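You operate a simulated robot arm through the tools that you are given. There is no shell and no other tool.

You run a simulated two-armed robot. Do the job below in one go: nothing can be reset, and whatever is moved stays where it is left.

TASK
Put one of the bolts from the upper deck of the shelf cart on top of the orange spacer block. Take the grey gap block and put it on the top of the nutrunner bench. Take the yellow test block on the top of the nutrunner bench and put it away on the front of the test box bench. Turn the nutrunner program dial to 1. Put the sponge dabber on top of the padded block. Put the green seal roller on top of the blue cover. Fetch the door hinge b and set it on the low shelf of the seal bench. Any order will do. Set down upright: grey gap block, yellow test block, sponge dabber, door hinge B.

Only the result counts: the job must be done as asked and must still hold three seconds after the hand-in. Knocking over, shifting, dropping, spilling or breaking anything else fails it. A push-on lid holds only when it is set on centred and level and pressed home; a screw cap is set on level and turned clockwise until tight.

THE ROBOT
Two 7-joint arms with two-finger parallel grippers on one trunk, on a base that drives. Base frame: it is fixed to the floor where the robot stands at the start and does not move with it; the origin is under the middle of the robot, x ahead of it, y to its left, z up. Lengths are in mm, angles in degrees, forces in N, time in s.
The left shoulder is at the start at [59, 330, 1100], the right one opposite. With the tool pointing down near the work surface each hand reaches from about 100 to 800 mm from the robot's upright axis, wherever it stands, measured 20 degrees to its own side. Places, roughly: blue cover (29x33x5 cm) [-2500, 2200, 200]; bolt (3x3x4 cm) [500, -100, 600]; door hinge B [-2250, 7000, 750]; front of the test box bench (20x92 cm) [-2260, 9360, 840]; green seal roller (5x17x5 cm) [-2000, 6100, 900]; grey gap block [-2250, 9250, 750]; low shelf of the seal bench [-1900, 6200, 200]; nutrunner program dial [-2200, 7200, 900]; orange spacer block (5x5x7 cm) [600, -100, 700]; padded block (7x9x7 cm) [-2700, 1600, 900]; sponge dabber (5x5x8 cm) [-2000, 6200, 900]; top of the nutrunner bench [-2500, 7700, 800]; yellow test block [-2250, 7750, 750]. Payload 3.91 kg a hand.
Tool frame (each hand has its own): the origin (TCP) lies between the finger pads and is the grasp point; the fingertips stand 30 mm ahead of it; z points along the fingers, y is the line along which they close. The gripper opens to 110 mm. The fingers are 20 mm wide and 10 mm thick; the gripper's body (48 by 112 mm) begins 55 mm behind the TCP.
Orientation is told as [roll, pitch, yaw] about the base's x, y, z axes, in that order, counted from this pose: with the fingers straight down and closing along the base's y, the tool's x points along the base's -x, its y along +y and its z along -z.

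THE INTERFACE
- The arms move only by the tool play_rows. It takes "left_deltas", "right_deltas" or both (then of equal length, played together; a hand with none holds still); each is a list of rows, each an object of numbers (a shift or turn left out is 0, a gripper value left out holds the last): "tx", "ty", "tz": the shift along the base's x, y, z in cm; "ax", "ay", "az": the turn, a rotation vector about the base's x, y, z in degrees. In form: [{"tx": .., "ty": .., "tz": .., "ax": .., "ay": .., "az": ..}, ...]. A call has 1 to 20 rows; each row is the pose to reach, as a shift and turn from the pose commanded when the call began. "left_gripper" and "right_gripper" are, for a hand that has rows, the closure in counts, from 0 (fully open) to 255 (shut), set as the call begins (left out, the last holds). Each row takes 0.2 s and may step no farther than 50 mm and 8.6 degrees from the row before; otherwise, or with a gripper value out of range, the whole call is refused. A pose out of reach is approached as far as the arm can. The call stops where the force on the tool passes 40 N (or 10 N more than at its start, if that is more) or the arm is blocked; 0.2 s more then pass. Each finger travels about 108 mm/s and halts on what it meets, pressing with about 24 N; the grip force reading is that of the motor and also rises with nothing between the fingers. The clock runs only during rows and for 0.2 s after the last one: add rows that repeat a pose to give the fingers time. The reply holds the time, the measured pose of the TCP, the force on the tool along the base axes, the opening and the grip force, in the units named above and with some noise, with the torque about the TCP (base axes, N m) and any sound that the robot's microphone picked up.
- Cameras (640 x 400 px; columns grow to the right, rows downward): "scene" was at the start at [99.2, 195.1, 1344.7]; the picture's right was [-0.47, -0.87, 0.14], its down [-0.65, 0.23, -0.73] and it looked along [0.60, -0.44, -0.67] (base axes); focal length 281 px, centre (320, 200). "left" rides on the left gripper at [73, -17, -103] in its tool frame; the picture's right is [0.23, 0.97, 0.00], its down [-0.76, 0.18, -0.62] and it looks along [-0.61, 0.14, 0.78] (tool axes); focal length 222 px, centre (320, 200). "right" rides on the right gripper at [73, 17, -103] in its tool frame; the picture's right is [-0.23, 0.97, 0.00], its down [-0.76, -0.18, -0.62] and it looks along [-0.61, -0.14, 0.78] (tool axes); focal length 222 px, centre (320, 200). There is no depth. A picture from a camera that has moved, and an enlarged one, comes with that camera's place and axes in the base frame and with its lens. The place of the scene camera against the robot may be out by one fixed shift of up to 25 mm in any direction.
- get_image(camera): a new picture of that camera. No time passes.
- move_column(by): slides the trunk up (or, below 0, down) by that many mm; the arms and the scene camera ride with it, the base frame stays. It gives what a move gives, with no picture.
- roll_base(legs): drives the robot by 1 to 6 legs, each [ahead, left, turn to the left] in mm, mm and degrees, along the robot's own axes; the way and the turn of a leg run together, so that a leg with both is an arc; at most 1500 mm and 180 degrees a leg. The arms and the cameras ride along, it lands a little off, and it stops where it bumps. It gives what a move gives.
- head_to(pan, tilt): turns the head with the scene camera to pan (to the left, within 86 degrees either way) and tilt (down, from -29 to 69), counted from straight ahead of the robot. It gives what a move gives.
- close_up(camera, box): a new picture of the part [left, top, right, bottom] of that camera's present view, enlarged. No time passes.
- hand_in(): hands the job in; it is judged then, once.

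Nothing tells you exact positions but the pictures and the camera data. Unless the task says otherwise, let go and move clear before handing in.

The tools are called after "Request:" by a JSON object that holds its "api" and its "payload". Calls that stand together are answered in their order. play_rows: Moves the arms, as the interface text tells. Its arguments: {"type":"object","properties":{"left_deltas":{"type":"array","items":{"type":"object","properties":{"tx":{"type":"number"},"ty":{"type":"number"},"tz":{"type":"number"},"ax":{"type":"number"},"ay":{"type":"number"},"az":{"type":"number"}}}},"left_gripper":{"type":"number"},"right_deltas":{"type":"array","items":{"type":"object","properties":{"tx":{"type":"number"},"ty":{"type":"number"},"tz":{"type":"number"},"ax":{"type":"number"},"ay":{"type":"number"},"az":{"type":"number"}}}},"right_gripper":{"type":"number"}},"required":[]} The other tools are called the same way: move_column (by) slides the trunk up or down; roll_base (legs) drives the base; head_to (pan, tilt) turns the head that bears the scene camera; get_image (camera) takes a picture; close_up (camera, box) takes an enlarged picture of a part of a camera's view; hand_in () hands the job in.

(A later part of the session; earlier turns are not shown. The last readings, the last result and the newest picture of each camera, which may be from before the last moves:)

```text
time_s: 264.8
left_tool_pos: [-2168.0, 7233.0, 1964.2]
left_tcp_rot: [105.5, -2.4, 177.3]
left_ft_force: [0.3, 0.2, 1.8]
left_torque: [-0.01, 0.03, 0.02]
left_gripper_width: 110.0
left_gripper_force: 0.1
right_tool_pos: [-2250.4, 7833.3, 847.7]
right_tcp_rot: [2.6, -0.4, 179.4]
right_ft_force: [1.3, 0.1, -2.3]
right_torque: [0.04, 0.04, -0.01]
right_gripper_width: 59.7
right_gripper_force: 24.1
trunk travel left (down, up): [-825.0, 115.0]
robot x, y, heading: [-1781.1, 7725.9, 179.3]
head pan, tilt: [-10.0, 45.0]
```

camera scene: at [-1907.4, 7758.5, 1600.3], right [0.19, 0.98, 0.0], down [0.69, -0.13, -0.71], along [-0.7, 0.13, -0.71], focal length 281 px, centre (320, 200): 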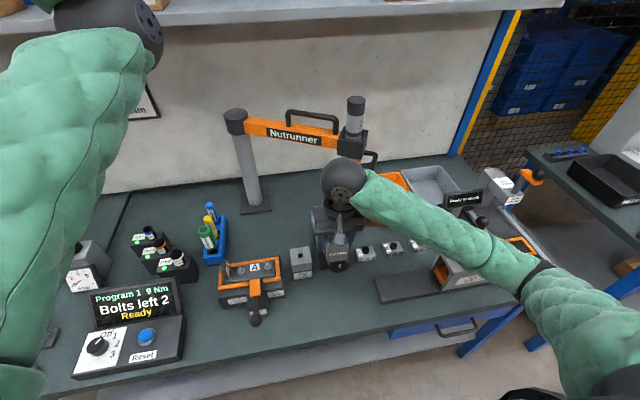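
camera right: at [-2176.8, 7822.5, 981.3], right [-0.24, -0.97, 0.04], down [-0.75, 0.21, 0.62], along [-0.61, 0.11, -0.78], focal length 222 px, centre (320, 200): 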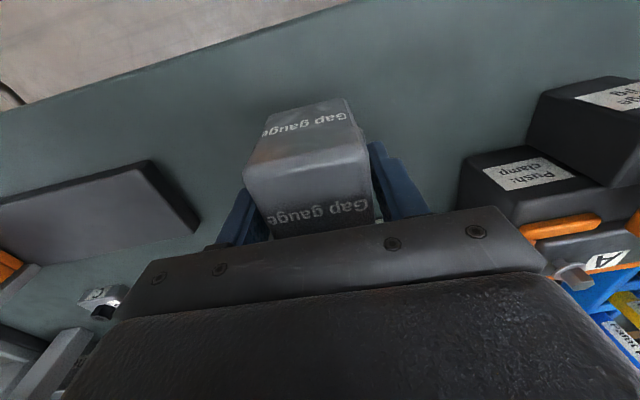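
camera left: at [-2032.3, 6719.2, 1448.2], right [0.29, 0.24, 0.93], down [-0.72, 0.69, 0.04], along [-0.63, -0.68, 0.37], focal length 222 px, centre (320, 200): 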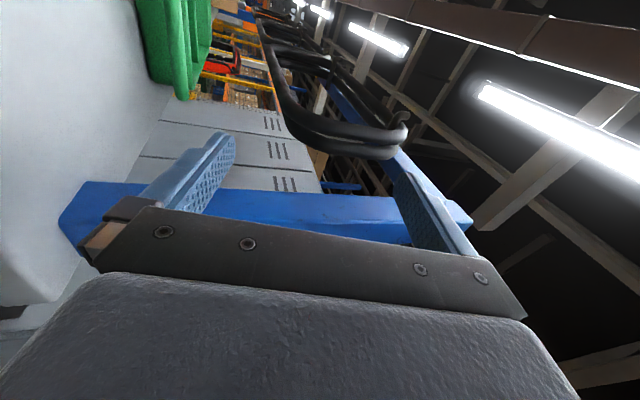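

No contact yet; I will continue down in 3 mm steps.

Request:
{"api": "play_rows", "payload": {"right_deltas": [{"tz": -0.3}, {"tz": -0.6}, {"tz": -0.9}, {"tz": -1.2}]}}

Request:
{"api": "close_up", "payload": {"camera": "scene", "box": [300, 240, 400, 320]}}

```text
time_s: 265.8
left_tool_pos: [-2167.6, 7232.7, 1965.5]
left_tcp_rot: [105.5, -2.5, 177.4]
left_ft_force: [-0.2, 0.3, -0.1]
left_torque: [-0.01, 0.01, -0.02]
left_gripper_width: 110.0
left_gripper_force: 0.1
right_tool_pos: [-2249.6, 7832.3, 836.5]
right_tcp_rot: [2.6, -0.6, 179.4]
right_ft_force: [-0.1, 2.0, 5.1]
right_torque: [0.23, -0.27, 0.06]
right_gripper_width: 59.5
right_gripper_force: 24.0
trunk travel left (down, up): [-825.0, 115.0]
robot x, y, heading: [-1781.7, 7722.4, 179.0]
head pan, tilt: [-10.0, 45.0]
```

```text
5.00 times, centred on (350, 280) of scene
camera zoom: at [-1908.1, 7758.4, 1600.3], right [0.19, 0.98, 0.0], down [0.69, -0.13, -0.71], along [-0.69, 0.13, -0.71], focal length 1405 px, centre (170, -200)
```

zoom: 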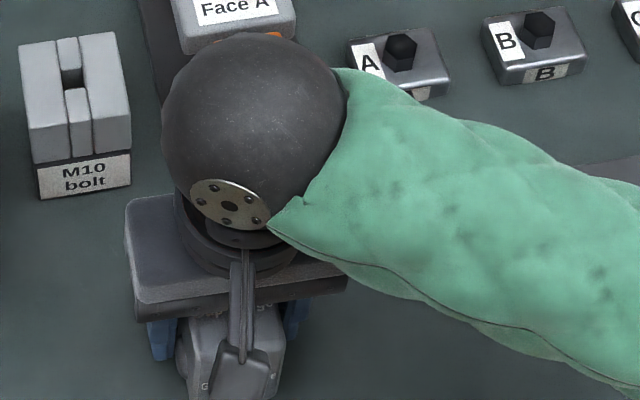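

Contact with the bench at about 7 N (surface at z 800). I will open the fingers and rise.

Request:
{"api": "play_rows", "payload": {"right_deltas": [{"tz": 0.1}, {"tz": 0.1}, {"tz": 0.1}, {"tz": 0.1}], "right_gripper": 20}}

Request:
{"api": "play_rows", "payload": {"right_deltas": [{"tz": 2}, {"tz": 5}, {"tz": 9}, {"tz": 13}, {"tz": 17}, {"tz": 20}]}}

Request:
{"api": "get_image", "payload": {"camera": "right"}}

Request:
{"api": "close_up", "payload": {"camera": "scene", "box": [270, 220, 420, 320]}}

```text
time_s: 266.8
left_tool_pos: [-2167.1, 7232.2, 1964.7]
left_tcp_rot: [105.6, -2.6, 177.2]
left_ft_force: [-0.4, -0.1, -0.5]
left_torque: [0.0, -0.01, -0.01]
left_gripper_width: 110.0
left_gripper_force: 0.1
right_tool_pos: [-2251.1, 7832.8, 837.2]
right_tcp_rot: [2.5, -0.4, 179.3]
right_ft_force: [0.1, 0.0, 0.2]
right_torque: [-0.01, 0.01, -0.01]
right_gripper_width: 101.0
right_gripper_force: 0.1
trunk travel left (down, up): [-825.0, 115.0]
robot x, y, heading: [-1779.1, 7719.2, 179.4]
head pan, tilt: [-10.0, 45.0]
```

```text
time_s: 268.2
left_tool_pos: [-2166.8, 7231.9, 1965.6]
left_tcp_rot: [105.4, -2.4, 177.2]
left_ft_force: [0.5, 0.4, 0.0]
left_torque: [-0.02, -0.04, -0.01]
left_gripper_width: 110.0
left_gripper_force: 0.0
right_tool_pos: [-2248.7, 7833.4, 1035.3]
right_tcp_rot: [2.5, -0.4, 179.3]
right_ft_force: [-0.7, -0.3, 0.3]
right_torque: [0.05, 0.0, 0.01]
right_gripper_width: 101.0
right_gripper_force: 0.0
trunk travel left (down, up): [-825.0, 115.0]
robot x, y, heading: [-1780.8, 7718.4, 179.3]
head pan, tilt: [-10.0, 45.0]
```

```text
taken
camera right: at [-2176.6, 7819.7, 1140.7], right [-0.24, -0.97, 0.04], down [-0.76, 0.21, 0.62], along [-0.61, 0.11, -0.78], focal length 222 px, centre (320, 200)
```

right: 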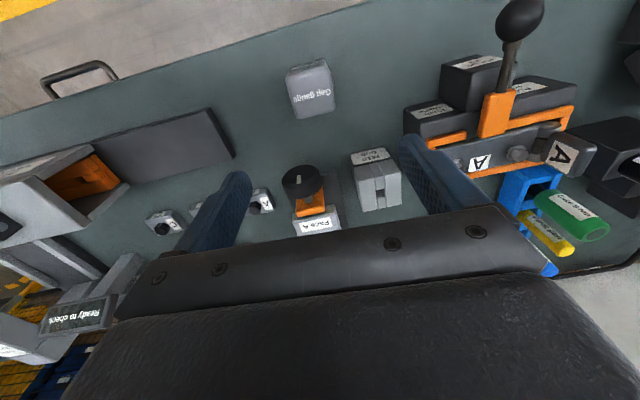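

```text
4.00 times, centred on (345, 270) of scene
camera zoom: at [-1908.6, 7757.9, 1600.0], right [0.19, 0.98, 0.0], down [0.69, -0.13, -0.71], along [-0.69, 0.13, -0.71], focal length 1124 px, centre (220, -80)
```

zoom: 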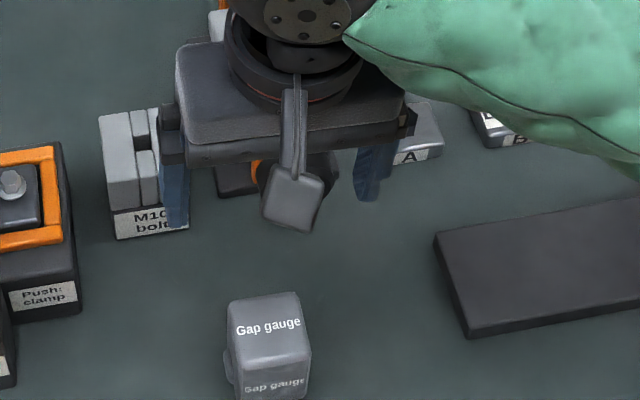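

The gap gauge stands upright on the nutrunner bench. Next is hinge B, near (-2228, 7035). I will slide the base left, keeping clear of the seal bench, with the hand high.

Request:
{"api": "play_rows", "payload": {"right_deltas": [{"tx": 1, "tz": 2}, {"tx": 2, "tz": 4}], "right_gripper": 0}}

Request:
{"api": "roll_base", "payload": {"legs": [[0, 560, 0.6]]}}

Request:
{"api": "get_image", "payload": {"camera": "right"}}

Request:
{"api": "get_image", "payload": {"camera": "scene"}}

```text
time_s: 268.8
left_tool_pos: [-2166.7, 7232.0, 1964.6]
left_tcp_rot: [105.5, -2.5, 177.2]
left_ft_force: [0.2, 0.3, 0.4]
left_torque: [0.01, -0.01, 0.04]
left_gripper_width: 109.9
left_gripper_force: 0.0
right_tool_pos: [-2227.9, 7834.4, 1076.9]
right_tcp_rot: [2.5, -0.3, 179.3]
right_ft_force: [0.5, -0.2, -0.5]
right_torque: [-0.03, -0.01, 0.02]
right_gripper_width: 109.9
right_gripper_force: 0.1
trunk travel left (down, up): [-825.0, 115.0]
robot x, y, heading: [-1781.4, 7719.7, 179.1]
head pan, tilt: [-10.0, 45.0]
```

```text
time_s: 272.0
left_tool_pos: [-2166.3, 6672.9, 1964.0]
left_tcp_rot: [105.5, -2.5, 177.7]
left_ft_force: [0.2, -0.1, -0.6]
left_torque: [0.01, -0.01, -0.01]
left_gripper_width: 110.2
left_gripper_force: 0.1
right_tool_pos: [-2233.5, 7274.9, 1075.5]
right_tcp_rot: [2.6, -0.5, 180.0]
right_ft_force: [-0.5, -0.3, -0.6]
right_torque: [0.01, -0.02, -0.06]
right_gripper_width: 110.0
right_gripper_force: 0.0
trunk travel left (down, up): [-825.0, 115.0]
robot x, y, heading: [-1782.6, 7165.0, 180.1]
head pan, tilt: [-10.0, 45.0]
```

```text
taken
camera right: at [-2161.9, 7261.8, 1180.8], right [-0.23, -0.97, 0.04], down [-0.76, 0.21, 0.62], along [-0.61, 0.11, -0.78], focal length 222 px, centre (320, 200)
```

right: 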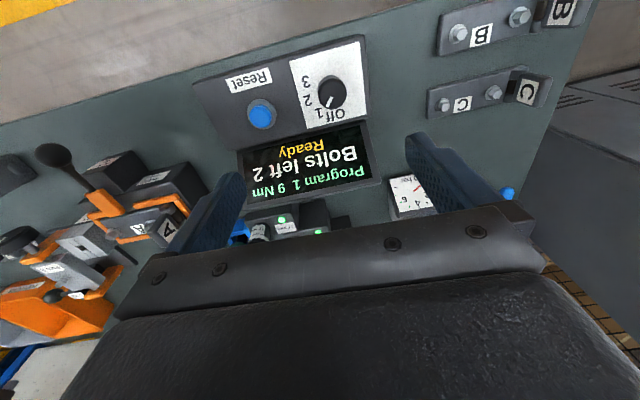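

```text
taken
camera scene: at [-1913.1, 7202.0, 1600.0], right [0.18, 0.98, 0.0], down [0.7, -0.12, -0.71], along [-0.7, 0.12, -0.71], focal length 281 px, centre (320, 200)
```

scene: 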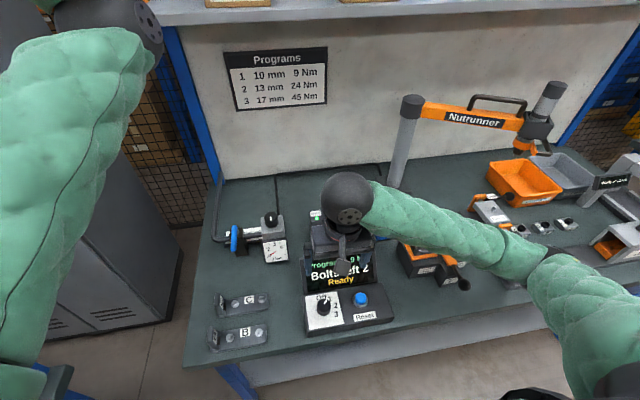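

Hinges B and C are in view at the left. I will zoom in on them.

Request:
{"api": "close_up", "payload": {"camera": "scene", "box": [190, 280, 300, 360]}}

Request:
{"api": "close_up", "payload": {"camera": "right", "box": [420, 0, 600, 120]}}

```text
5.00 times, centred on (245, 320) of scene
camera zoom: at [-1913.1, 7202.0, 1600.0], right [0.18, 0.98, 0.0], down [0.7, -0.12, -0.71], along [-0.7, 0.12, -0.71], focal length 1405 px, centre (695, -400)
```

zoom: 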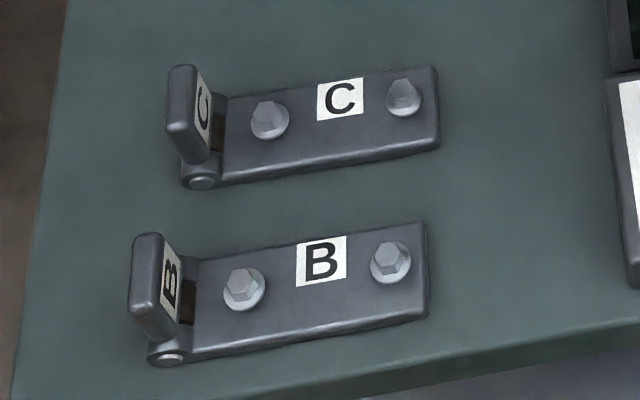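

```text
3.33 times, centred on (510, 60) of right
camera zoom: at [-2161.9, 7261.8, 1180.8], right [-0.23, -0.97, 0.04], down [-0.76, 0.21, 0.62], along [-0.61, 0.11, -0.78], focal length 740 px, centre (-313, 667)
```

zoom: 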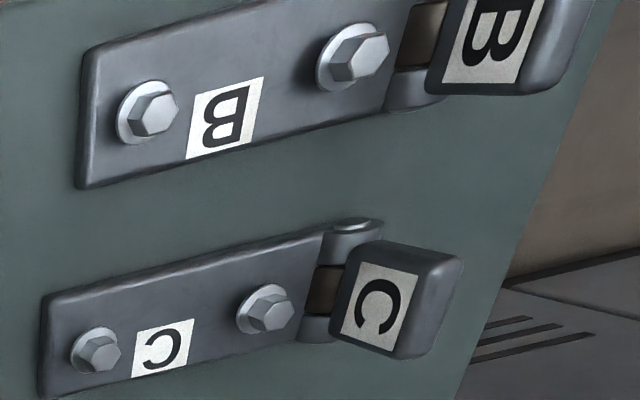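

The plate lies along y, centred near (-2227, 7037), about 127 by 49 mm. I will bring the hand above it and turn it 90 degrees so the fingers close across the plate.

Request:
{"api": "play_rows", "payload": {"right_deltas": [{"ty": -4}, {"ty": -8, "az": -6}, {"ty": -12, "az": -14}, {"tx": 0.3, "ty": -16, "az": -22}, {"tx": 0.5, "ty": -20, "az": -30}, {"tx": 0.7, "ty": -23.8, "az": -38}, {"tx": 0.7, "ty": -23.8, "tz": -1, "az": -46}, {"tx": 0.7, "ty": -23.8, "tz": -2, "az": -54}, {"tx": 0.7, "ty": -23.8, "tz": -3, "az": -62}, {"tx": 0.7, "ty": -23.8, "tz": -4, "az": -70}, {"tx": 0.7, "ty": -23.8, "tz": -5, "az": -78}, {"tx": 0.7, "ty": -23.8, "tz": -6, "az": -86}, {"tx": 0.7, "ty": -23.8, "tz": -7, "az": -90}]}}

Request:
{"api": "get_image", "payload": {"camera": "right"}}

Request:
{"api": "get_image", "payload": {"camera": "scene"}}

```text
time_s: 274.8
left_tool_pos: [-2166.0, 6673.1, 1965.5]
left_tcp_rot: [105.5, -2.6, 177.9]
left_ft_force: [0.1, 0.3, -0.4]
left_torque: [-0.02, 0.01, -0.06]
left_gripper_width: 110.1
left_gripper_force: 0.1
right_tool_pos: [-2259.4, 7045.4, 963.9]
right_tcp_rot: [2.7, 0.7, 90.8]
right_ft_force: [0.4, -0.5, 0.4]
right_torque: [0.02, -0.01, -0.05]
right_gripper_width: 110.1
right_gripper_force: 0.1
right hand out of reach, approached as far as the arm can: row 11, 12, 13
trunk travel left (down, up): [-825.0, 115.0]
robot x, y, heading: [-1785.7, 7166.5, 180.0]
head pan, tilt: [-10.0, 45.0]
```

```text
taken
camera right: at [-2271.0, 6974.1, 1069.3], right [-0.98, 0.21, 0.04], down [0.2, 0.77, 0.61], along [0.1, 0.6, -0.79], focal length 222 px, centre (320, 200)
```

right: 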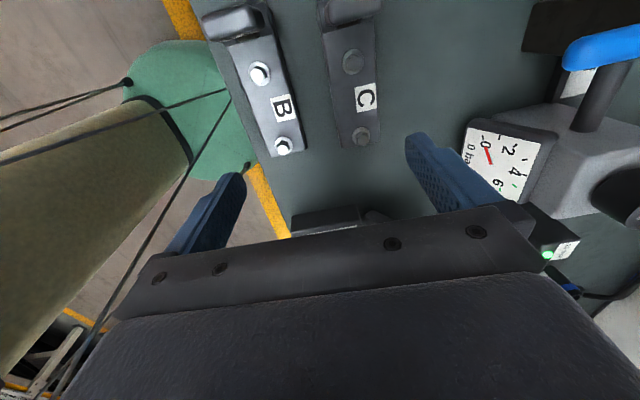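

```text
taken
camera scene: at [-1912.5, 7201.4, 1600.2], right [0.18, 0.98, 0.0], down [0.7, -0.12, -0.71], along [-0.7, 0.12, -0.71], focal length 281 px, centre (320, 200)
```

scene: 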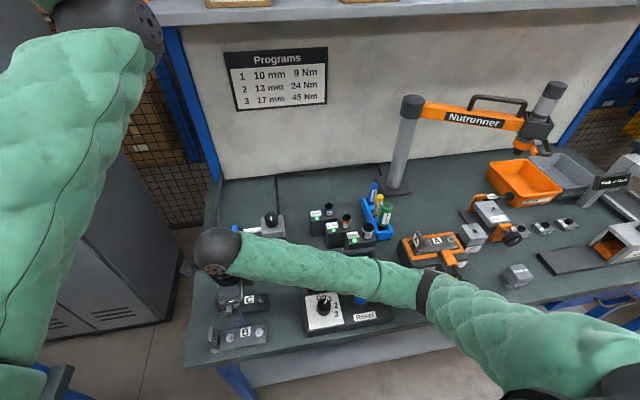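

The wrist is at its limit in this stance. I will move the base a little back and left so the hinge is more in front of the right arm.

Request:
{"api": "roll_base", "payload": {"legs": [[-60, 90, 0]]}}

Request:
{"api": "play_rows", "payload": {"right_deltas": [{"tx": -1, "ty": 3}, {"tx": -2, "ty": 6}, {"tx": -2.8, "ty": 8}, {"tx": -2.8, "ty": 8}]}}

Request:
{"api": "get_image", "payload": {"camera": "right"}}

```text
time_s: 276.0
left_tool_pos: [-2105.4, 6581.6, 1964.3]
left_tcp_rot: [105.3, -2.5, 178.1]
left_ft_force: [0.2, -0.1, 0.2]
left_torque: [0.0, -0.02, 0.0]
left_gripper_width: 110.0
left_gripper_force: 0.1
right_tool_pos: [-2198.6, 6954.1, 963.3]
right_tcp_rot: [2.7, 0.6, 91.0]
right_ft_force: [-0.1, 0.6, 0.1]
right_torque: [-0.03, 0.0, -0.02]
right_gripper_width: 110.0
right_gripper_force: 0.1
trunk travel left (down, up): [-825.0, 115.0]
robot x, y, heading: [-1722.3, 7075.4, 180.0]
head pan, tilt: [-10.0, 45.0]
```

```text
time_s: 277.0
left_tool_pos: [-2107.3, 6583.8, 1966.0]
left_tcp_rot: [105.4, -2.5, 177.9]
left_ft_force: [-0.1, 0.2, -0.3]
left_torque: [0.01, 0.01, 0.03]
left_gripper_width: 110.1
left_gripper_force: 0.0
right_tool_pos: [-2226.8, 7036.6, 964.5]
right_tcp_rot: [2.6, 0.8, 90.9]
right_ft_force: [-0.5, 0.4, 1.0]
right_torque: [-0.01, 0.01, -0.01]
right_gripper_width: 109.9
right_gripper_force: 0.0
trunk travel left (down, up): [-825.0, 115.0]
robot x, y, heading: [-1725.6, 7076.3, 179.7]
head pan, tilt: [-10.0, 45.0]
```

```text
taken
camera right: at [-2239.1, 6964.8, 1070.1], right [-0.98, 0.21, 0.04], down [0.2, 0.77, 0.6], along [0.1, 0.6, -0.8], focal length 222 px, centre (320, 200)
```

right: 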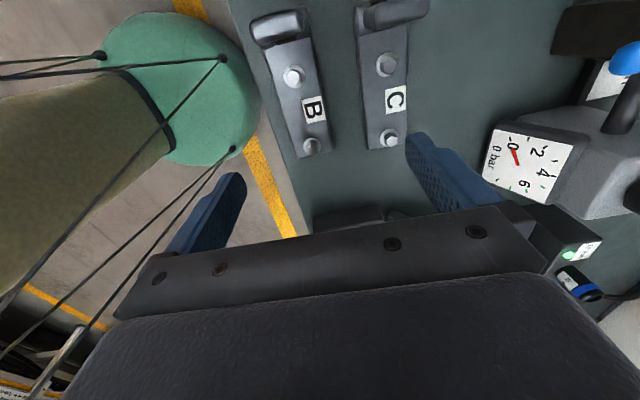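

The plate's centre is at about (-2218, 7028), with a 37 mm gap to hinge C behind it. I will narrow the opening to 68 mm, centre and lower over the plate.

Request:
{"api": "play_rows", "payload": {"right_deltas": [{"tx": 0.5, "ty": -0.4, "tz": -2}, {"tx": 0.9, "ty": -0.8, "tz": -6}, {"tx": 0.9, "ty": -0.8, "tz": -9}], "right_gripper": 97}}

Request:
{"api": "get_image", "payload": {"camera": "right"}}

Request:
{"api": "close_up", "payload": {"camera": "scene", "box": [170, 220, 310, 360]}}

```text
time_s: 277.8
left_tool_pos: [-2106.1, 6581.6, 1965.4]
left_tcp_rot: [105.4, -2.4, 177.9]
left_ft_force: [0.4, -0.2, 0.6]
left_torque: [0.0, -0.01, -0.06]
left_gripper_width: 110.1
left_gripper_force: 0.1
right_tool_pos: [-2216.9, 7026.7, 874.5]
right_tcp_rot: [2.7, 0.7, 90.9]
right_ft_force: [-0.7, 0.7, 0.4]
right_torque: [0.0, -0.02, 0.01]
right_gripper_width: 68.2
right_gripper_force: 0.0
trunk travel left (down, up): [-825.0, 115.0]
robot x, y, heading: [-1721.8, 7077.0, 179.7]
head pan, tilt: [-10.0, 45.0]
```

```text
taken
camera right: at [-2229.4, 6955.0, 981.0], right [-0.98, 0.21, 0.04], down [0.2, 0.77, 0.61], along [0.09, 0.6, -0.79], focal length 222 px, centre (320, 200)
```

right: 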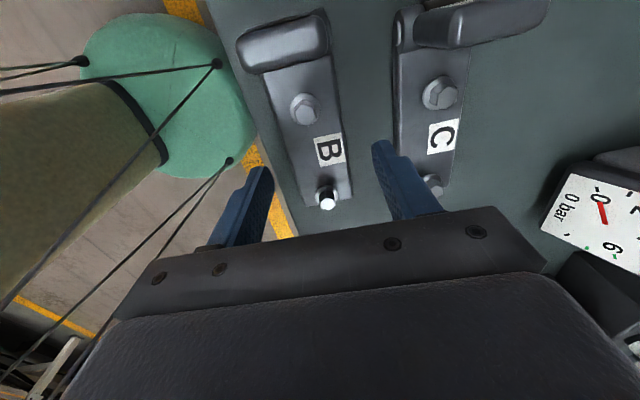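

```text
2.86 times, centred on (240, 290) of scene
camera zoom: at [-1852.7, 7111.0, 1600.2], right [0.17, 0.98, 0.0], down [0.7, -0.12, -0.71], along [-0.7, 0.12, -0.71], focal length 803 px, centre (549, -57)
```

zoom: 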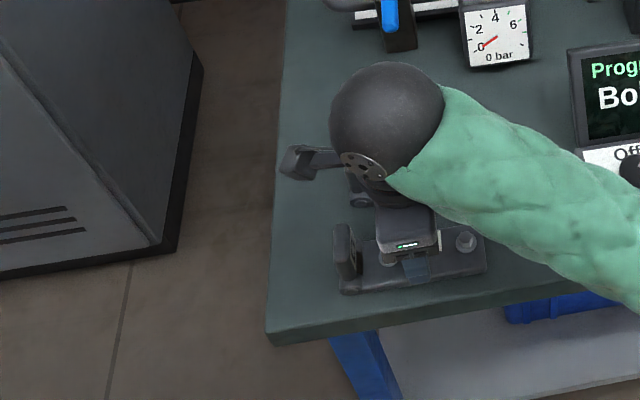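

The plate is centred between the fingers. I will lower the last 38 mm and close.

Request:
{"api": "play_rows", "payload": {"right_deltas": [{"tz": -1.5}, {"tz": -3}, {"tz": -3.8}]}}

Request:
{"api": "get_image", "payload": {"camera": "right"}}

```text
time_s: 278.6
left_tool_pos: [-2106.7, 6582.6, 1964.9]
left_tcp_rot: [105.5, -2.5, 178.0]
left_ft_force: [-0.1, -0.3, 0.2]
left_torque: [0.01, -0.05, -0.01]
left_gripper_width: 109.9
left_gripper_force: 0.1
right_tool_pos: [-2217.7, 7028.5, 835.3]
right_tcp_rot: [2.7, 0.7, 90.7]
right_ft_force: [0.2, -0.2, 0.0]
right_torque: [-0.01, 0.0, -0.04]
right_gripper_width: 68.3
right_gripper_force: 0.0
trunk travel left (down, up): [-825.0, 115.0]
robot x, y, heading: [-1718.8, 7079.1, 179.9]
head pan, tilt: [-10.0, 45.0]
```

```text
taken
camera right: at [-2229.7, 6956.6, 941.8], right [-0.98, 0.21, 0.04], down [0.2, 0.77, 0.61], along [0.1, 0.6, -0.79], focal length 222 px, centre (320, 200)
```

right: 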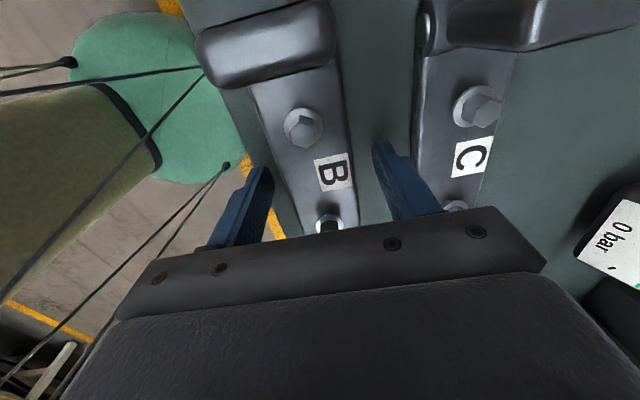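

Both fingers are beside the plate. Closing now.

Request:
{"api": "play_rows", "payload": {"right_deltas": [{"tz": 0}, {"tz": 0}, {"tz": 0}, {"tz": 0}], "right_gripper": 255}}

Request:
{"api": "play_rows", "payload": {"right_deltas": [{"tz": 1}, {"tz": 3}, {"tz": 6}, {"tz": 10}]}}

Request:
{"api": "get_image", "payload": {"camera": "right"}}

Request:
{"api": "close_up", "payload": {"camera": "scene", "box": [170, 220, 310, 360]}}

```text
time_s: 279.6
left_tool_pos: [-2106.7, 6581.4, 1964.8]
left_tcp_rot: [105.5, -2.6, 178.0]
left_ft_force: [-0.5, 1.1, -0.3]
left_torque: [-0.02, 0.01, 0.01]
left_gripper_width: 110.1
left_gripper_force: 0.1
right_tool_pos: [-2217.3, 7028.7, 835.4]
right_tcp_rot: [2.7, 0.7, 90.8]
right_ft_force: [-0.2, -0.2, -0.4]
right_torque: [-0.06, -0.05, -0.04]
right_gripper_width: 49.8
right_gripper_force: 24.1
trunk travel left (down, up): [-825.0, 115.0]
robot x, y, heading: [-1728.0, 7073.2, 179.9]
head pan, tilt: [-10.0, 45.0]
```

```text
time_s: 280.6
left_tool_pos: [-2107.8, 6581.2, 1964.1]
left_tcp_rot: [105.4, -2.5, 177.6]
left_ft_force: [0.3, -0.7, 1.3]
left_torque: [0.0, 0.0, 0.02]
left_gripper_width: 109.9
left_gripper_force: 0.1
right_tool_pos: [-2216.3, 7026.7, 933.4]
right_tcp_rot: [2.6, 0.6, 90.9]
right_ft_force: [-0.2, -0.2, -5.4]
right_torque: [0.17, -0.02, -0.02]
right_gripper_width: 49.8
right_gripper_force: 24.2
trunk travel left (down, up): [-825.0, 115.0]
robot x, y, heading: [-1727.7, 7077.6, 179.9]
head pan, tilt: [-10.0, 45.0]
```

```text
taken
camera right: at [-2228.8, 6954.4, 1039.8], right [-0.98, 0.21, 0.04], down [0.19, 0.77, 0.61], along [0.1, 0.6, -0.79], focal length 222 px, centre (320, 200)
```

right: 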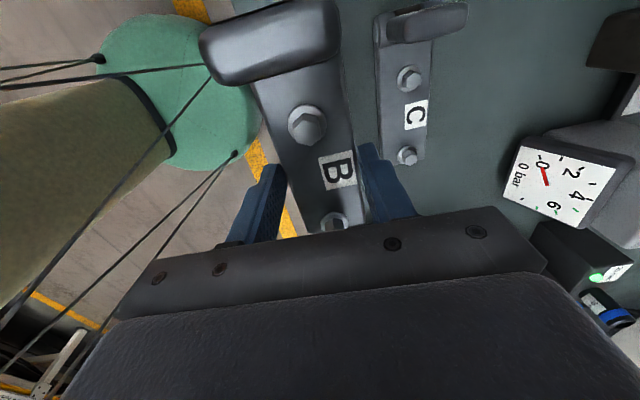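

```text
2.86 times, centred on (240, 290) of scene
camera zoom: at [-1853.6, 7110.7, 1599.8], right [0.18, 0.98, 0.0], down [0.7, -0.12, -0.71], along [-0.7, 0.12, -0.71], focal length 803 px, centre (549, -57)
```

zoom: 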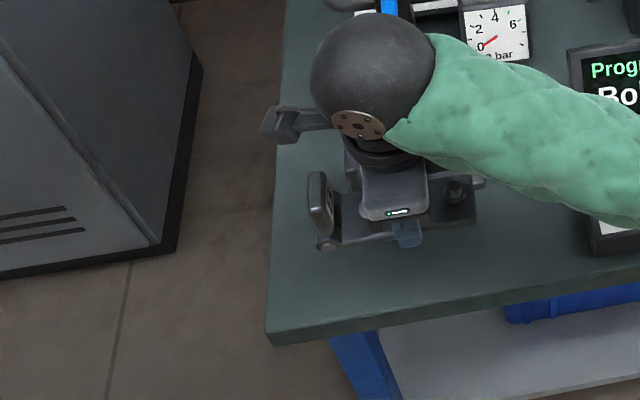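

Hinge B is held level. I will back away from the bench and move left in front of the seal bench to inspect its low shelf.

Request:
{"api": "play_rows", "payload": {"right_deltas": [{"tx": 1, "tz": 3}, {"tx": 3, "tz": 6}, {"tx": 5, "tz": 9}, {"tx": 7, "tz": 11}]}}

Request:
{"api": "roll_base", "payload": {"legs": [[-750, 0, 0], [0, 700, 0]]}}

Request:
{"api": "get_image", "payload": {"camera": "scene"}}

```text
time_s: 281.6
left_tool_pos: [-2108.2, 6583.1, 1964.4]
left_tcp_rot: [105.5, -2.4, 177.9]
left_ft_force: [-0.8, -0.1, -0.3]
left_torque: [0.01, 0.0, 0.01]
left_gripper_width: 109.7
left_gripper_force: 0.0
right_tool_pos: [-2192.6, 7043.0, 991.3]
right_tcp_rot: [2.8, 0.9, 91.1]
right_ft_force: [-0.5, 0.5, -4.9]
right_torque: [0.12, -0.03, -0.01]
right_gripper_width: 49.6
right_gripper_force: 24.3
right hand out of reach, approached as far as the arm can: row 2, 3, 4
trunk travel left (down, up): [-825.0, 115.0]
robot x, y, heading: [-1723.9, 7075.6, 179.9]
head pan, tilt: [-10.0, 45.0]
```

```text
time_s: 289.1
left_tool_pos: [-1364.3, 5885.1, 1964.4]
left_tcp_rot: [105.4, -2.5, 177.6]
left_ft_force: [0.5, -0.8, 0.3]
left_torque: [0.0, 0.05, -0.01]
left_gripper_width: 110.0
left_gripper_force: 0.1
right_tool_pos: [-1448.5, 6346.6, 990.3]
right_tcp_rot: [2.7, 0.9, 90.8]
right_ft_force: [-0.8, -0.2, -4.9]
right_torque: [0.15, 0.02, 0.0]
right_gripper_width: 49.7
right_gripper_force: 23.6
trunk travel left (down, up): [-825.0, 115.0]
robot x, y, heading: [-978.4, 6379.2, 179.6]
head pan, tilt: [-10.0, 45.0]
```

```text
taken
camera scene: at [-1107.9, 6413.1, 1600.0], right [0.18, 0.98, 0.0], down [0.7, -0.13, -0.71], along [-0.69, 0.13, -0.71], focal length 281 px, centre (320, 200)
```

scene: 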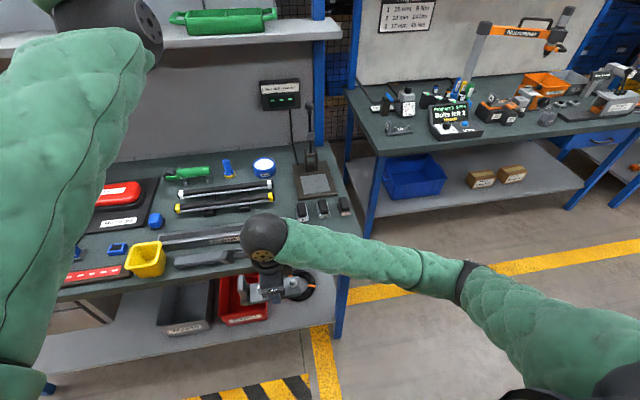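

The seal bench's low shelf holds two bins and a black ring; I need a free spot. I will lower the trunk to look under the bench top.

Request:
{"api": "move_column", "payload": {"by": -600}}

Request:
{"api": "head_to", "payload": {"pan": -5, "tilt": 35}}

Request:
{"api": "get_image", "payload": {"camera": "scene"}}

Request:
{"api": "get_image", "payload": {"camera": "right"}}

```text
refused: -600 is not a number from -400 to 400
```

```text
time_s: 289.8
left_tool_pos: [-1364.1, 5885.0, 1964.7]
left_tcp_rot: [105.4, -2.5, 177.5]
left_ft_force: [-1.0, 0.7, -0.4]
left_torque: [-0.01, 0.01, 0.05]
left_gripper_width: 110.1
left_gripper_force: 0.1
right_tool_pos: [-1448.3, 6345.8, 991.5]
right_tcp_rot: [2.8, 0.9, 90.8]
right_ft_force: [0.3, 0.0, -4.8]
right_torque: [0.17, -0.03, 0.01]
right_gripper_width: 49.9
right_gripper_force: 24.4
trunk travel left (down, up): [-825.0, 115.0]
robot x, y, heading: [-979.4, 6377.4, 179.5]
head pan, tilt: [-5.0, 35.0]
```

```text
taken
camera scene: at [-1115.6, 6406.2, 1614.8], right [0.09, 1.0, 0.0], down [0.57, -0.05, -0.82], along [-0.81, 0.08, -0.57], focal length 281 px, centre (320, 200)
```

scene: 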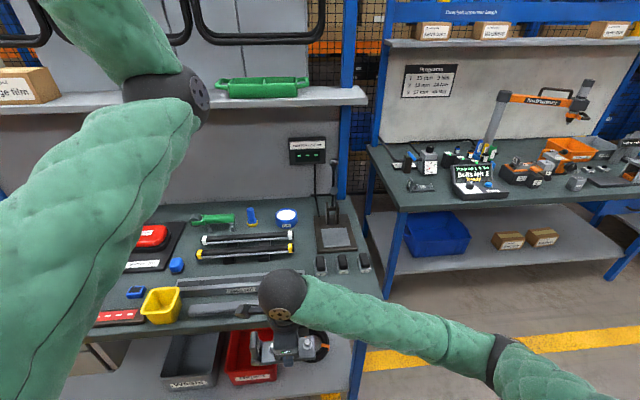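

```text
taken
camera right: at [-1460.1, 6275.1, 1097.7], right [-0.98, 0.21, 0.04], down [0.2, 0.77, 0.6], along [0.1, 0.6, -0.8], focal length 222 px, centre (320, 200)
```

right: 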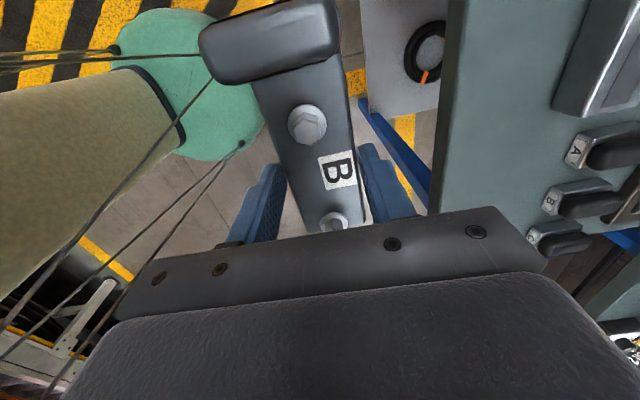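

The shelf's front edge is near x -1630 and there is a free strip in front of the ring, around (-1700, 6420). I will lower the trunk in two steps, clear of the bench.

Request:
{"api": "move_column", "payload": {"by": -400}}

Request:
{"api": "move_column", "payload": {"by": -330}}

Request:
{"api": "get_image", "payload": {"camera": "scene"}}

Request:
{"api": "get_image", "payload": {"camera": "right"}}

```text
time_s: 293.6
left_tool_pos: [-1363.8, 5885.3, 1564.9]
left_tcp_rot: [105.6, -2.4, 177.5]
left_ft_force: [0.2, 0.2, 0.1]
left_torque: [-0.02, 0.02, 0.04]
left_gripper_width: 109.9
left_gripper_force: 0.0
right_tool_pos: [-1447.2, 6345.5, 591.3]
right_tcp_rot: [2.7, 0.8, 90.8]
right_ft_force: [0.1, 0.2, -4.2]
right_torque: [0.1, 0.01, -0.04]
right_gripper_width: 49.9
right_gripper_force: 23.6
trunk travel left (down, up): [-425.0, 515.0]
robot x, y, heading: [-980.5, 6375.8, 179.7]
head pan, tilt: [-5.0, 35.0]
```

```text
time_s: 296.9
left_tool_pos: [-1317.1, 5839.5, 1239.3]
left_tcp_rot: [105.2, -3.5, -179.1]
left_ft_force: [0.2, -1.7, -1.5]
left_torque: [-0.13, -0.02, -0.08]
left_gripper_width: 109.9
left_gripper_force: 0.0
right_tool_pos: [-1444.2, 6300.5, 269.2]
right_tcp_rot: [3.5, 0.6, 94.2]
right_ft_force: [-0.1, 1.3, -3.7]
right_torque: [0.09, 0.02, 0.0]
right_gripper_width: 49.7
right_gripper_force: 24.5
trunk travel left (down, up): [-95.0, 845.0]
robot x, y, heading: [-979.6, 6360.5, -177.0]
head pan, tilt: [-5.0, 35.0]
```

```text
taken
camera scene: at [-1105.6, 6376.3, 888.3], right [0.04, 1.0, 0.0], down [0.56, -0.02, -0.83], along [-0.83, 0.03, -0.56], focal length 281 px, centre (320, 200)
```

scene: 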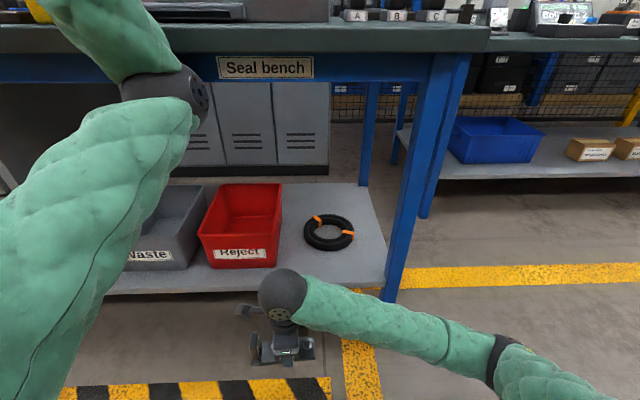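

```text
taken
camera right: at [-1450.0, 6227.9, 375.4], right [-0.99, 0.16, 0.06], down [0.16, 0.78, 0.6], along [0.05, 0.6, -0.8], focal length 222 px, centre (320, 200)
```

right: 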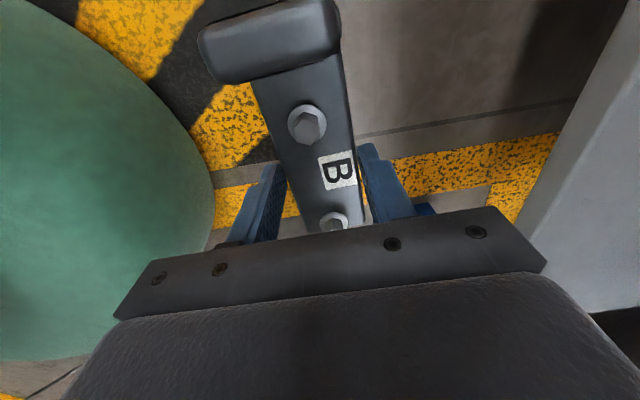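

The free area on the shelf is between the red bin and the right leg, in front of the ring. I will raise the hinge slightly and move it forward over the shelf's front edge.

Request:
{"api": "play_rows", "payload": {"right_deltas": [{"tz": 2}, {"tx": -2, "ty": 3, "tz": 4}, {"tx": -5, "ty": 6, "tz": 5}, {"tx": -9, "ty": 8, "tz": 5}, {"tx": -13, "ty": 10, "tz": 5}, {"tx": -17, "ty": 12, "tz": 5}]}}

Request:
{"api": "get_image", "payload": {"camera": "scene"}}

Request:
{"api": "get_image", "payload": {"camera": "right"}}

```text
time_s: 298.5
left_tool_pos: [-1322.2, 5848.4, 1236.6]
left_tcp_rot: [105.3, -3.0, -179.1]
left_ft_force: [0.0, -0.4, 0.0]
left_torque: [-0.02, -0.01, 0.01]
left_gripper_width: 110.0
left_gripper_force: 0.0
right_tool_pos: [-1619.6, 6414.6, 316.4]
right_tcp_rot: [3.2, 0.7, 93.9]
right_ft_force: [0.2, 0.2, -4.1]
right_torque: [0.13, 0.02, 0.01]
right_gripper_width: 49.8
right_gripper_force: 23.9
right hand out of reach, approached as far as the arm can: row 1, 2
trunk travel left (down, up): [-95.0, 845.0]
robot x, y, heading: [-977.3, 6359.7, -177.3]
head pan, tilt: [-5.0, 35.0]
stopped in row 6 (right hand): the arm was blocked; the commanded pose is now the measured one
```

```text
taken
camera scene: at [-1107.0, 6382.5, 886.0], right [0.04, 1.0, 0.0], down [0.57, -0.02, -0.82], along [-0.82, 0.03, -0.57], focal length 281 px, centre (320, 200)
```

scene: 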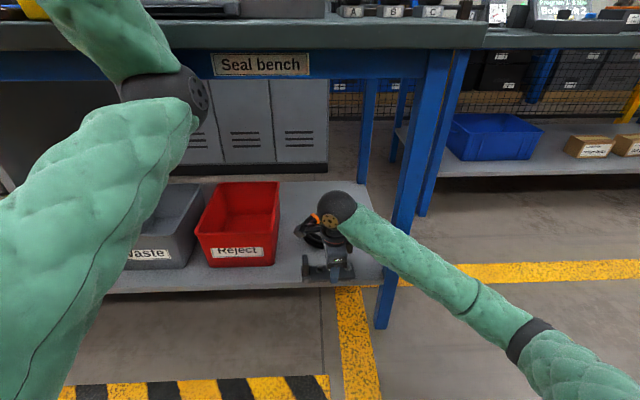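

```text
taken
camera right: at [-1625.6, 6343.6, 423.6], right [-0.99, 0.16, 0.05], down [0.16, 0.78, 0.6], along [0.06, 0.6, -0.8], focal length 222 px, centre (320, 200)
```

right: 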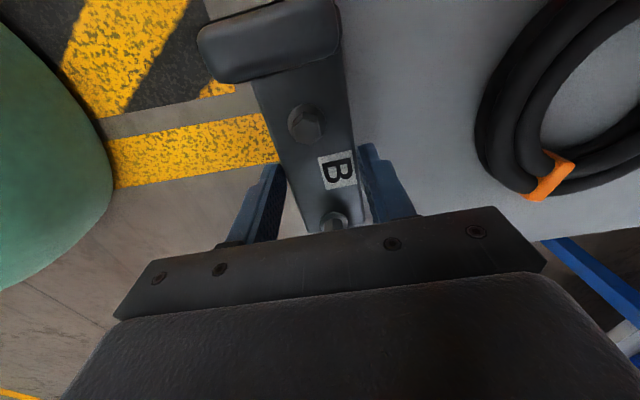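

The forearm meets the bench's right front leg. I will draw back, shift the base left so the arm goes in straighter, and try again.

Request:
{"api": "play_rows", "payload": {"right_deltas": [{"tx": 2}, {"tx": 5}, {"tx": 9}, {"tx": 12}]}}

Request:
{"api": "roll_base", "payload": {"legs": [[0, 230, -3.0]]}}

Request:
{"api": "get_image", "payload": {"camera": "scene"}}

```text
time_s: 299.5
left_tool_pos: [-1322.4, 5847.0, 1236.8]
left_tcp_rot: [105.2, -3.1, -179.2]
left_ft_force: [-0.2, -1.4, -0.2]
left_torque: [0.01, 0.02, -0.01]
left_gripper_width: 110.1
left_gripper_force: 0.1
right_tool_pos: [-1499.4, 6417.1, 313.3]
right_tcp_rot: [3.3, 0.7, 93.9]
right_ft_force: [0.4, -0.5, -4.8]
right_torque: [0.1, -0.01, 0.04]
right_gripper_width: 49.9
right_gripper_force: 23.8
trunk travel left (down, up): [-95.0, 845.0]
robot x, y, heading: [-981.0, 6361.3, -177.1]
head pan, tilt: [-5.0, 35.0]
```

```text
time_s: 300.4
left_tool_pos: [-1337.9, 5834.0, 1239.3]
left_tcp_rot: [105.9, -2.7, 178.3]
left_ft_force: [-1.0, -0.5, -0.5]
left_torque: [0.0, 0.0, 0.01]
left_gripper_width: 109.9
left_gripper_force: 0.0
right_tool_pos: [-1492.8, 6392.4, 314.0]
right_tcp_rot: [3.1, 0.8, 92.8]
right_ft_force: [-0.1, -0.2, -4.6]
right_torque: [0.13, 0.01, 0.01]
right_gripper_width: 49.7
right_gripper_force: 23.9
trunk travel left (down, up): [-95.0, 845.0]
robot x, y, heading: [-973.9, 6324.5, -178.3]
head pan, tilt: [-5.0, 35.0]
stopped in leg 1: the robot was blocked; the commanded pose is now the measured one
```

```text
taken
camera scene: at [-1103.4, 6351.3, 886.8], right [0.06, 1.0, 0.0], down [0.57, -0.04, -0.82], along [-0.82, 0.05, -0.57], focal length 281 px, centre (320, 200)
```

scene: 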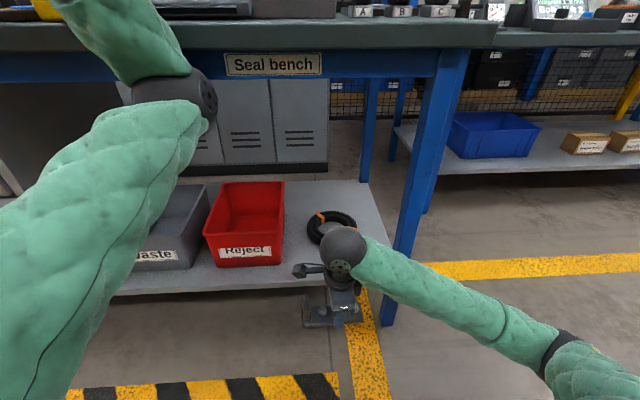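

The base is blocked toward the left. I will look left and down to see by what.

Request:
{"api": "head_to", "payload": {"pan": 70, "tilt": 35}}

Request:
{"api": "get_image", "payload": {"camera": "scene"}}

Request:
{"api": "close_up", "payload": {"camera": "scene", "box": [0, 396, 640, 400]}}

Request:
{"api": "get_image", "payload": {"camera": "left"}}

```text
time_s: 301.9
left_tool_pos: [-1337.1, 5833.8, 1239.1]
left_tcp_rot: [106.1, -2.9, 178.3]
left_ft_force: [-0.2, 0.0, 0.4]
left_torque: [0.0, 0.02, 0.01]
left_gripper_width: 110.0
left_gripper_force: 0.1
right_tool_pos: [-1493.7, 6392.8, 313.7]
right_tcp_rot: [3.3, 1.0, 92.7]
right_ft_force: [-0.4, 0.1, -4.8]
right_torque: [0.18, 0.06, 0.02]
right_gripper_width: 49.7
right_gripper_force: 24.2
trunk travel left (down, up): [-95.0, 845.0]
robot x, y, heading: [-975.4, 6324.2, -178.4]
head pan, tilt: [70.0, 35.0]
```

```text
taken
camera scene: at [-1042.8, 6262.8, 885.7], right [-0.95, 0.32, 0.01], down [0.18, 0.54, -0.82], along [-0.27, -0.78, -0.57], focal length 281 px, centre (320, 200)
```

scene: 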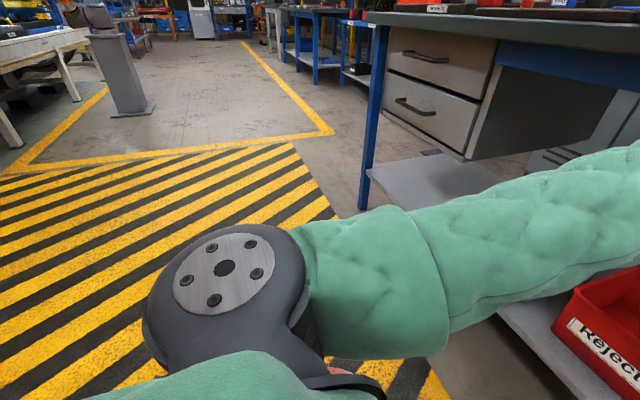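

```text
1.00 times, centred on (320, 398) of scene (not enlarged: the box is as wide or as high as the picture)
camera zoom: at [-1042.8, 6262.8, 885.7], right [-0.95, 0.32, 0.01], down [0.18, 0.54, -0.82], along [-0.27, -0.78, -0.57], focal length 281 px, centre (320, 2)
```

zoom: 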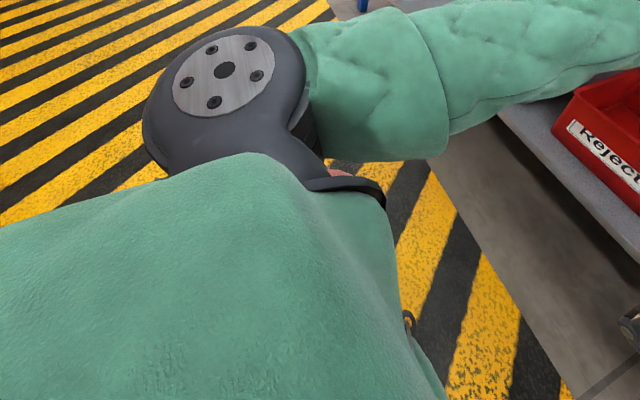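

```text
taken
camera left: at [-1264.4, 5926.3, 1190.6], right [0.28, 0.26, 0.92], down [-0.74, 0.67, 0.04], along [-0.61, -0.7, 0.38], focal length 222 px, centre (320, 200)
```

left: 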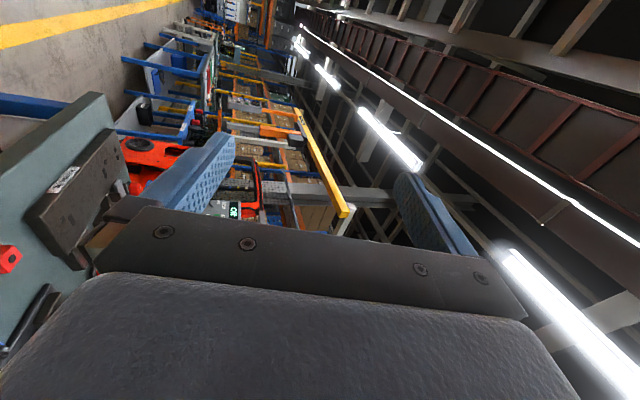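

Nothing is on the left. I will check the right side and the right arm.

Request:
{"api": "head_to", "payload": {"pan": -60, "tilt": 40}}

Request:
{"api": "get_image", "payload": {"camera": "scene"}}

Request:
{"api": "close_up", "payload": {"camera": "scene", "box": [0, 396, 640, 400]}}

```text
time_s: 304.0
left_tool_pos: [-1338.6, 5833.2, 1238.9]
left_tcp_rot: [106.1, -2.7, 178.3]
left_ft_force: [-0.1, -0.4, -0.7]
left_torque: [0.02, 0.01, 0.01]
left_gripper_width: 110.0
left_gripper_force: 0.0
right_tool_pos: [-1492.9, 6391.4, 314.1]
right_tcp_rot: [3.2, 0.9, 92.7]
right_ft_force: [-0.4, -0.2, -6.2]
right_torque: [0.12, 0.02, -0.02]
right_gripper_width: 49.9
right_gripper_force: 24.0
trunk travel left (down, up): [-95.0, 845.0]
robot x, y, heading: [-975.8, 6327.5, -178.5]
head pan, tilt: [-60.0, 40.0]
```

```text
taken
camera scene: at [-1059.4, 6418.6, 878.0], right [0.85, 0.52, -0.01], down [0.33, -0.55, -0.77], along [-0.41, 0.65, -0.64], focal length 281 px, centre (320, 200)
```

scene: 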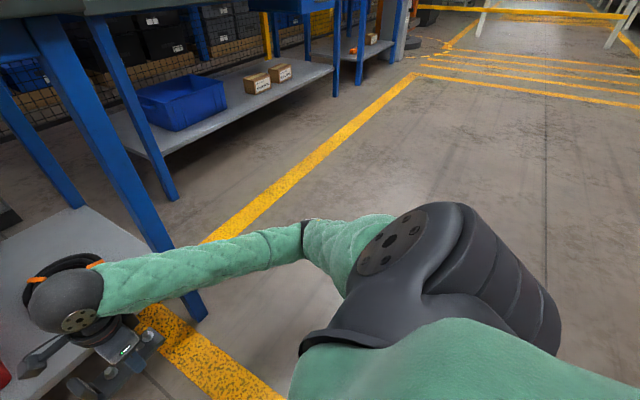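

```text
1.00 times, centred on (320, 398) of scene (not enlarged: the box is as wide or as high as the picture)
camera zoom: at [-1059.4, 6418.6, 878.0], right [0.85, 0.52, -0.01], down [0.33, -0.55, -0.77], along [-0.41, 0.65, -0.64], focal length 281 px, centre (320, 2)
```

zoom: 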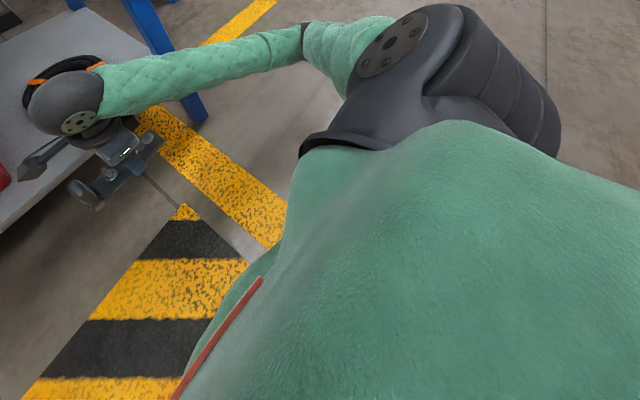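

No contact is visible here either. I will test whether the base can move straight back a little.

Request:
{"api": "roll_base", "payload": {"legs": [[-60, 0, 0]]}}

```text
time_s: 305.0
left_tool_pos: [-1287.5, 5833.1, 1234.6]
left_tcp_rot: [105.9, -2.2, 178.3]
left_ft_force: [0.1, -0.2, -0.1]
left_torque: [-0.04, -0.05, 0.01]
left_gripper_width: 110.0
left_gripper_force: 0.0
right_tool_pos: [-1436.0, 6392.5, 309.3]
right_tcp_rot: [2.7, 0.8, 92.6]
right_ft_force: [0.0, -1.3, -5.3]
right_torque: [0.13, -0.02, 0.01]
right_gripper_width: 49.7
right_gripper_force: 24.0
trunk travel left (down, up): [-95.0, 845.0]
robot x, y, heading: [-915.7, 6326.7, -178.3]
head pan, tilt: [-60.0, 40.0]
```

That freed a small upward contact, so the left elbow had been resting on the bench edge. Now I will shift left from this distance.

Request:
{"api": "roll_base", "payload": {"legs": [[0, 200, -1.7]]}}

Request:
{"api": "head_to", "payload": {"pan": -5, "tilt": 35}}

Request:
{"api": "get_image", "payload": {"camera": "scene"}}

```text
time_s: 306.6
left_tool_pos: [-1303.0, 5647.4, 1234.5]
left_tcp_rot: [105.9, -2.3, 176.5]
left_ft_force: [0.4, 0.3, -0.3]
left_torque: [0.04, -0.02, -0.02]
left_gripper_width: 110.2
left_gripper_force: 0.1
right_tool_pos: [-1430.7, 6212.5, 307.5]
right_tcp_rot: [2.7, 0.9, 90.9]
right_ft_force: [0.4, 0.4, -4.3]
right_torque: [0.15, 0.0, -0.01]
right_gripper_width: 50.0
right_gripper_force: 24.3
trunk travel left (down, up): [-95.0, 845.0]
robot x, y, heading: [-913.2, 6131.8, 179.8]
head pan, tilt: [-60.0, 40.0]
```

```text
time_s: 307.8
left_tool_pos: [-1302.9, 5647.8, 1234.4]
left_tcp_rot: [105.9, -2.2, 176.6]
left_ft_force: [-0.1, -0.1, 0.7]
left_torque: [-0.03, -0.04, -0.01]
left_gripper_width: 109.9
left_gripper_force: 0.0
right_tool_pos: [-1430.7, 6211.5, 310.0]
right_tcp_rot: [2.7, 1.0, 90.9]
right_ft_force: [0.2, 0.0, -4.8]
right_torque: [0.17, 0.01, -0.05]
right_gripper_width: 49.7
right_gripper_force: 24.0
trunk travel left (down, up): [-95.0, 845.0]
robot x, y, heading: [-914.1, 6128.3, 179.6]
head pan, tilt: [-5.0, 35.0]
```

```text
taken
camera scene: at [-1047.7, 6159.1, 884.8], right [0.09, 1.0, 0.0], down [0.57, -0.05, -0.82], along [-0.82, 0.08, -0.57], focal length 281 px, centre (320, 200)
```

scene: 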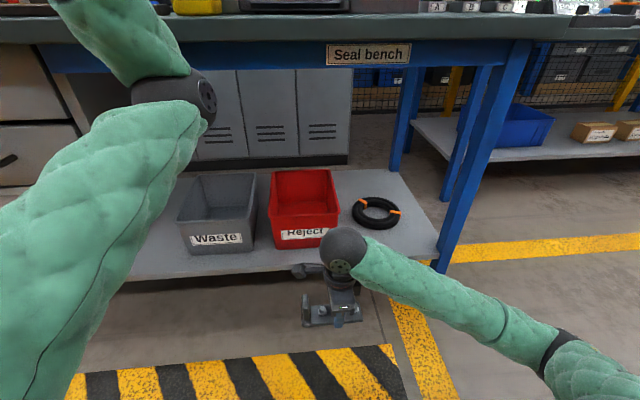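

Now the arm has a straighter line in. I will move the hand right in front of the shelf, then forward over it.

Request:
{"api": "play_rows", "payload": {"right_deltas": [{"ty": 4}, {"ty": 8}, {"ty": 12}, {"ty": 16}, {"tx": -2, "ty": 19.5}, {"tx": -5, "ty": 20.5}, {"tx": -9, "ty": 20.5}, {"tx": -13, "ty": 20.5}, {"tx": -17, "ty": 20.5}]}}

Request:
{"api": "get_image", "payload": {"camera": "scene"}}

Request:
{"api": "get_image", "payload": {"camera": "right"}}

```text
time_s: 309.8
left_tool_pos: [-1302.2, 5648.9, 1234.8]
left_tcp_rot: [105.9, -2.3, 176.5]
left_ft_force: [-0.7, 0.2, -0.9]
left_torque: [0.01, 0.01, -0.01]
left_gripper_width: 109.7
left_gripper_force: 0.0
right_tool_pos: [-1602.8, 6416.5, 310.2]
right_tcp_rot: [2.8, 1.0, 90.8]
right_ft_force: [0.9, -0.1, -3.7]
right_torque: [0.15, 0.02, 0.02]
right_gripper_width: 49.5
right_gripper_force: 24.5
trunk travel left (down, up): [-95.0, 845.0]
robot x, y, heading: [-915.8, 6128.5, 179.7]
head pan, tilt: [-5.0, 35.0]
```

```text
taken
camera scene: at [-1047.6, 6159.4, 884.8], right [0.09, 1.0, 0.0], down [0.57, -0.05, -0.82], along [-0.82, 0.08, -0.57], focal length 281 px, centre (320, 200)
```

scene: 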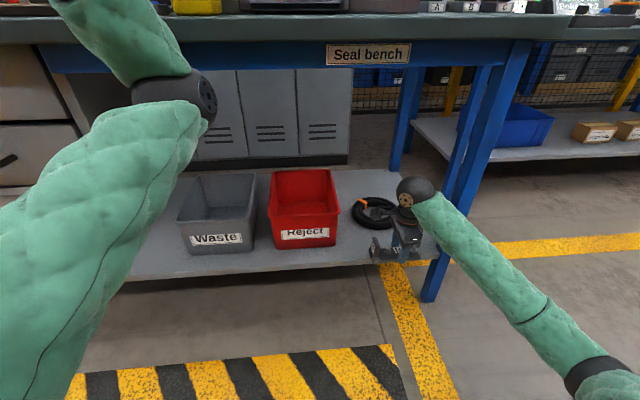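

```text
taken
camera right: at [-1613.9, 6346.3, 416.5], right [-0.98, 0.21, 0.04], down [0.2, 0.77, 0.6], along [0.1, 0.6, -0.8], focal length 222 px, centre (320, 200)
```

right: 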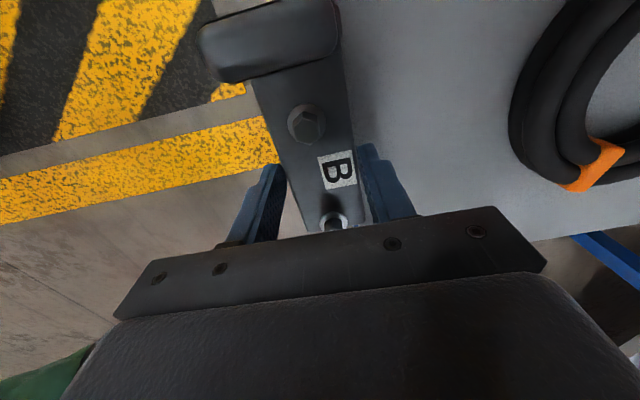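

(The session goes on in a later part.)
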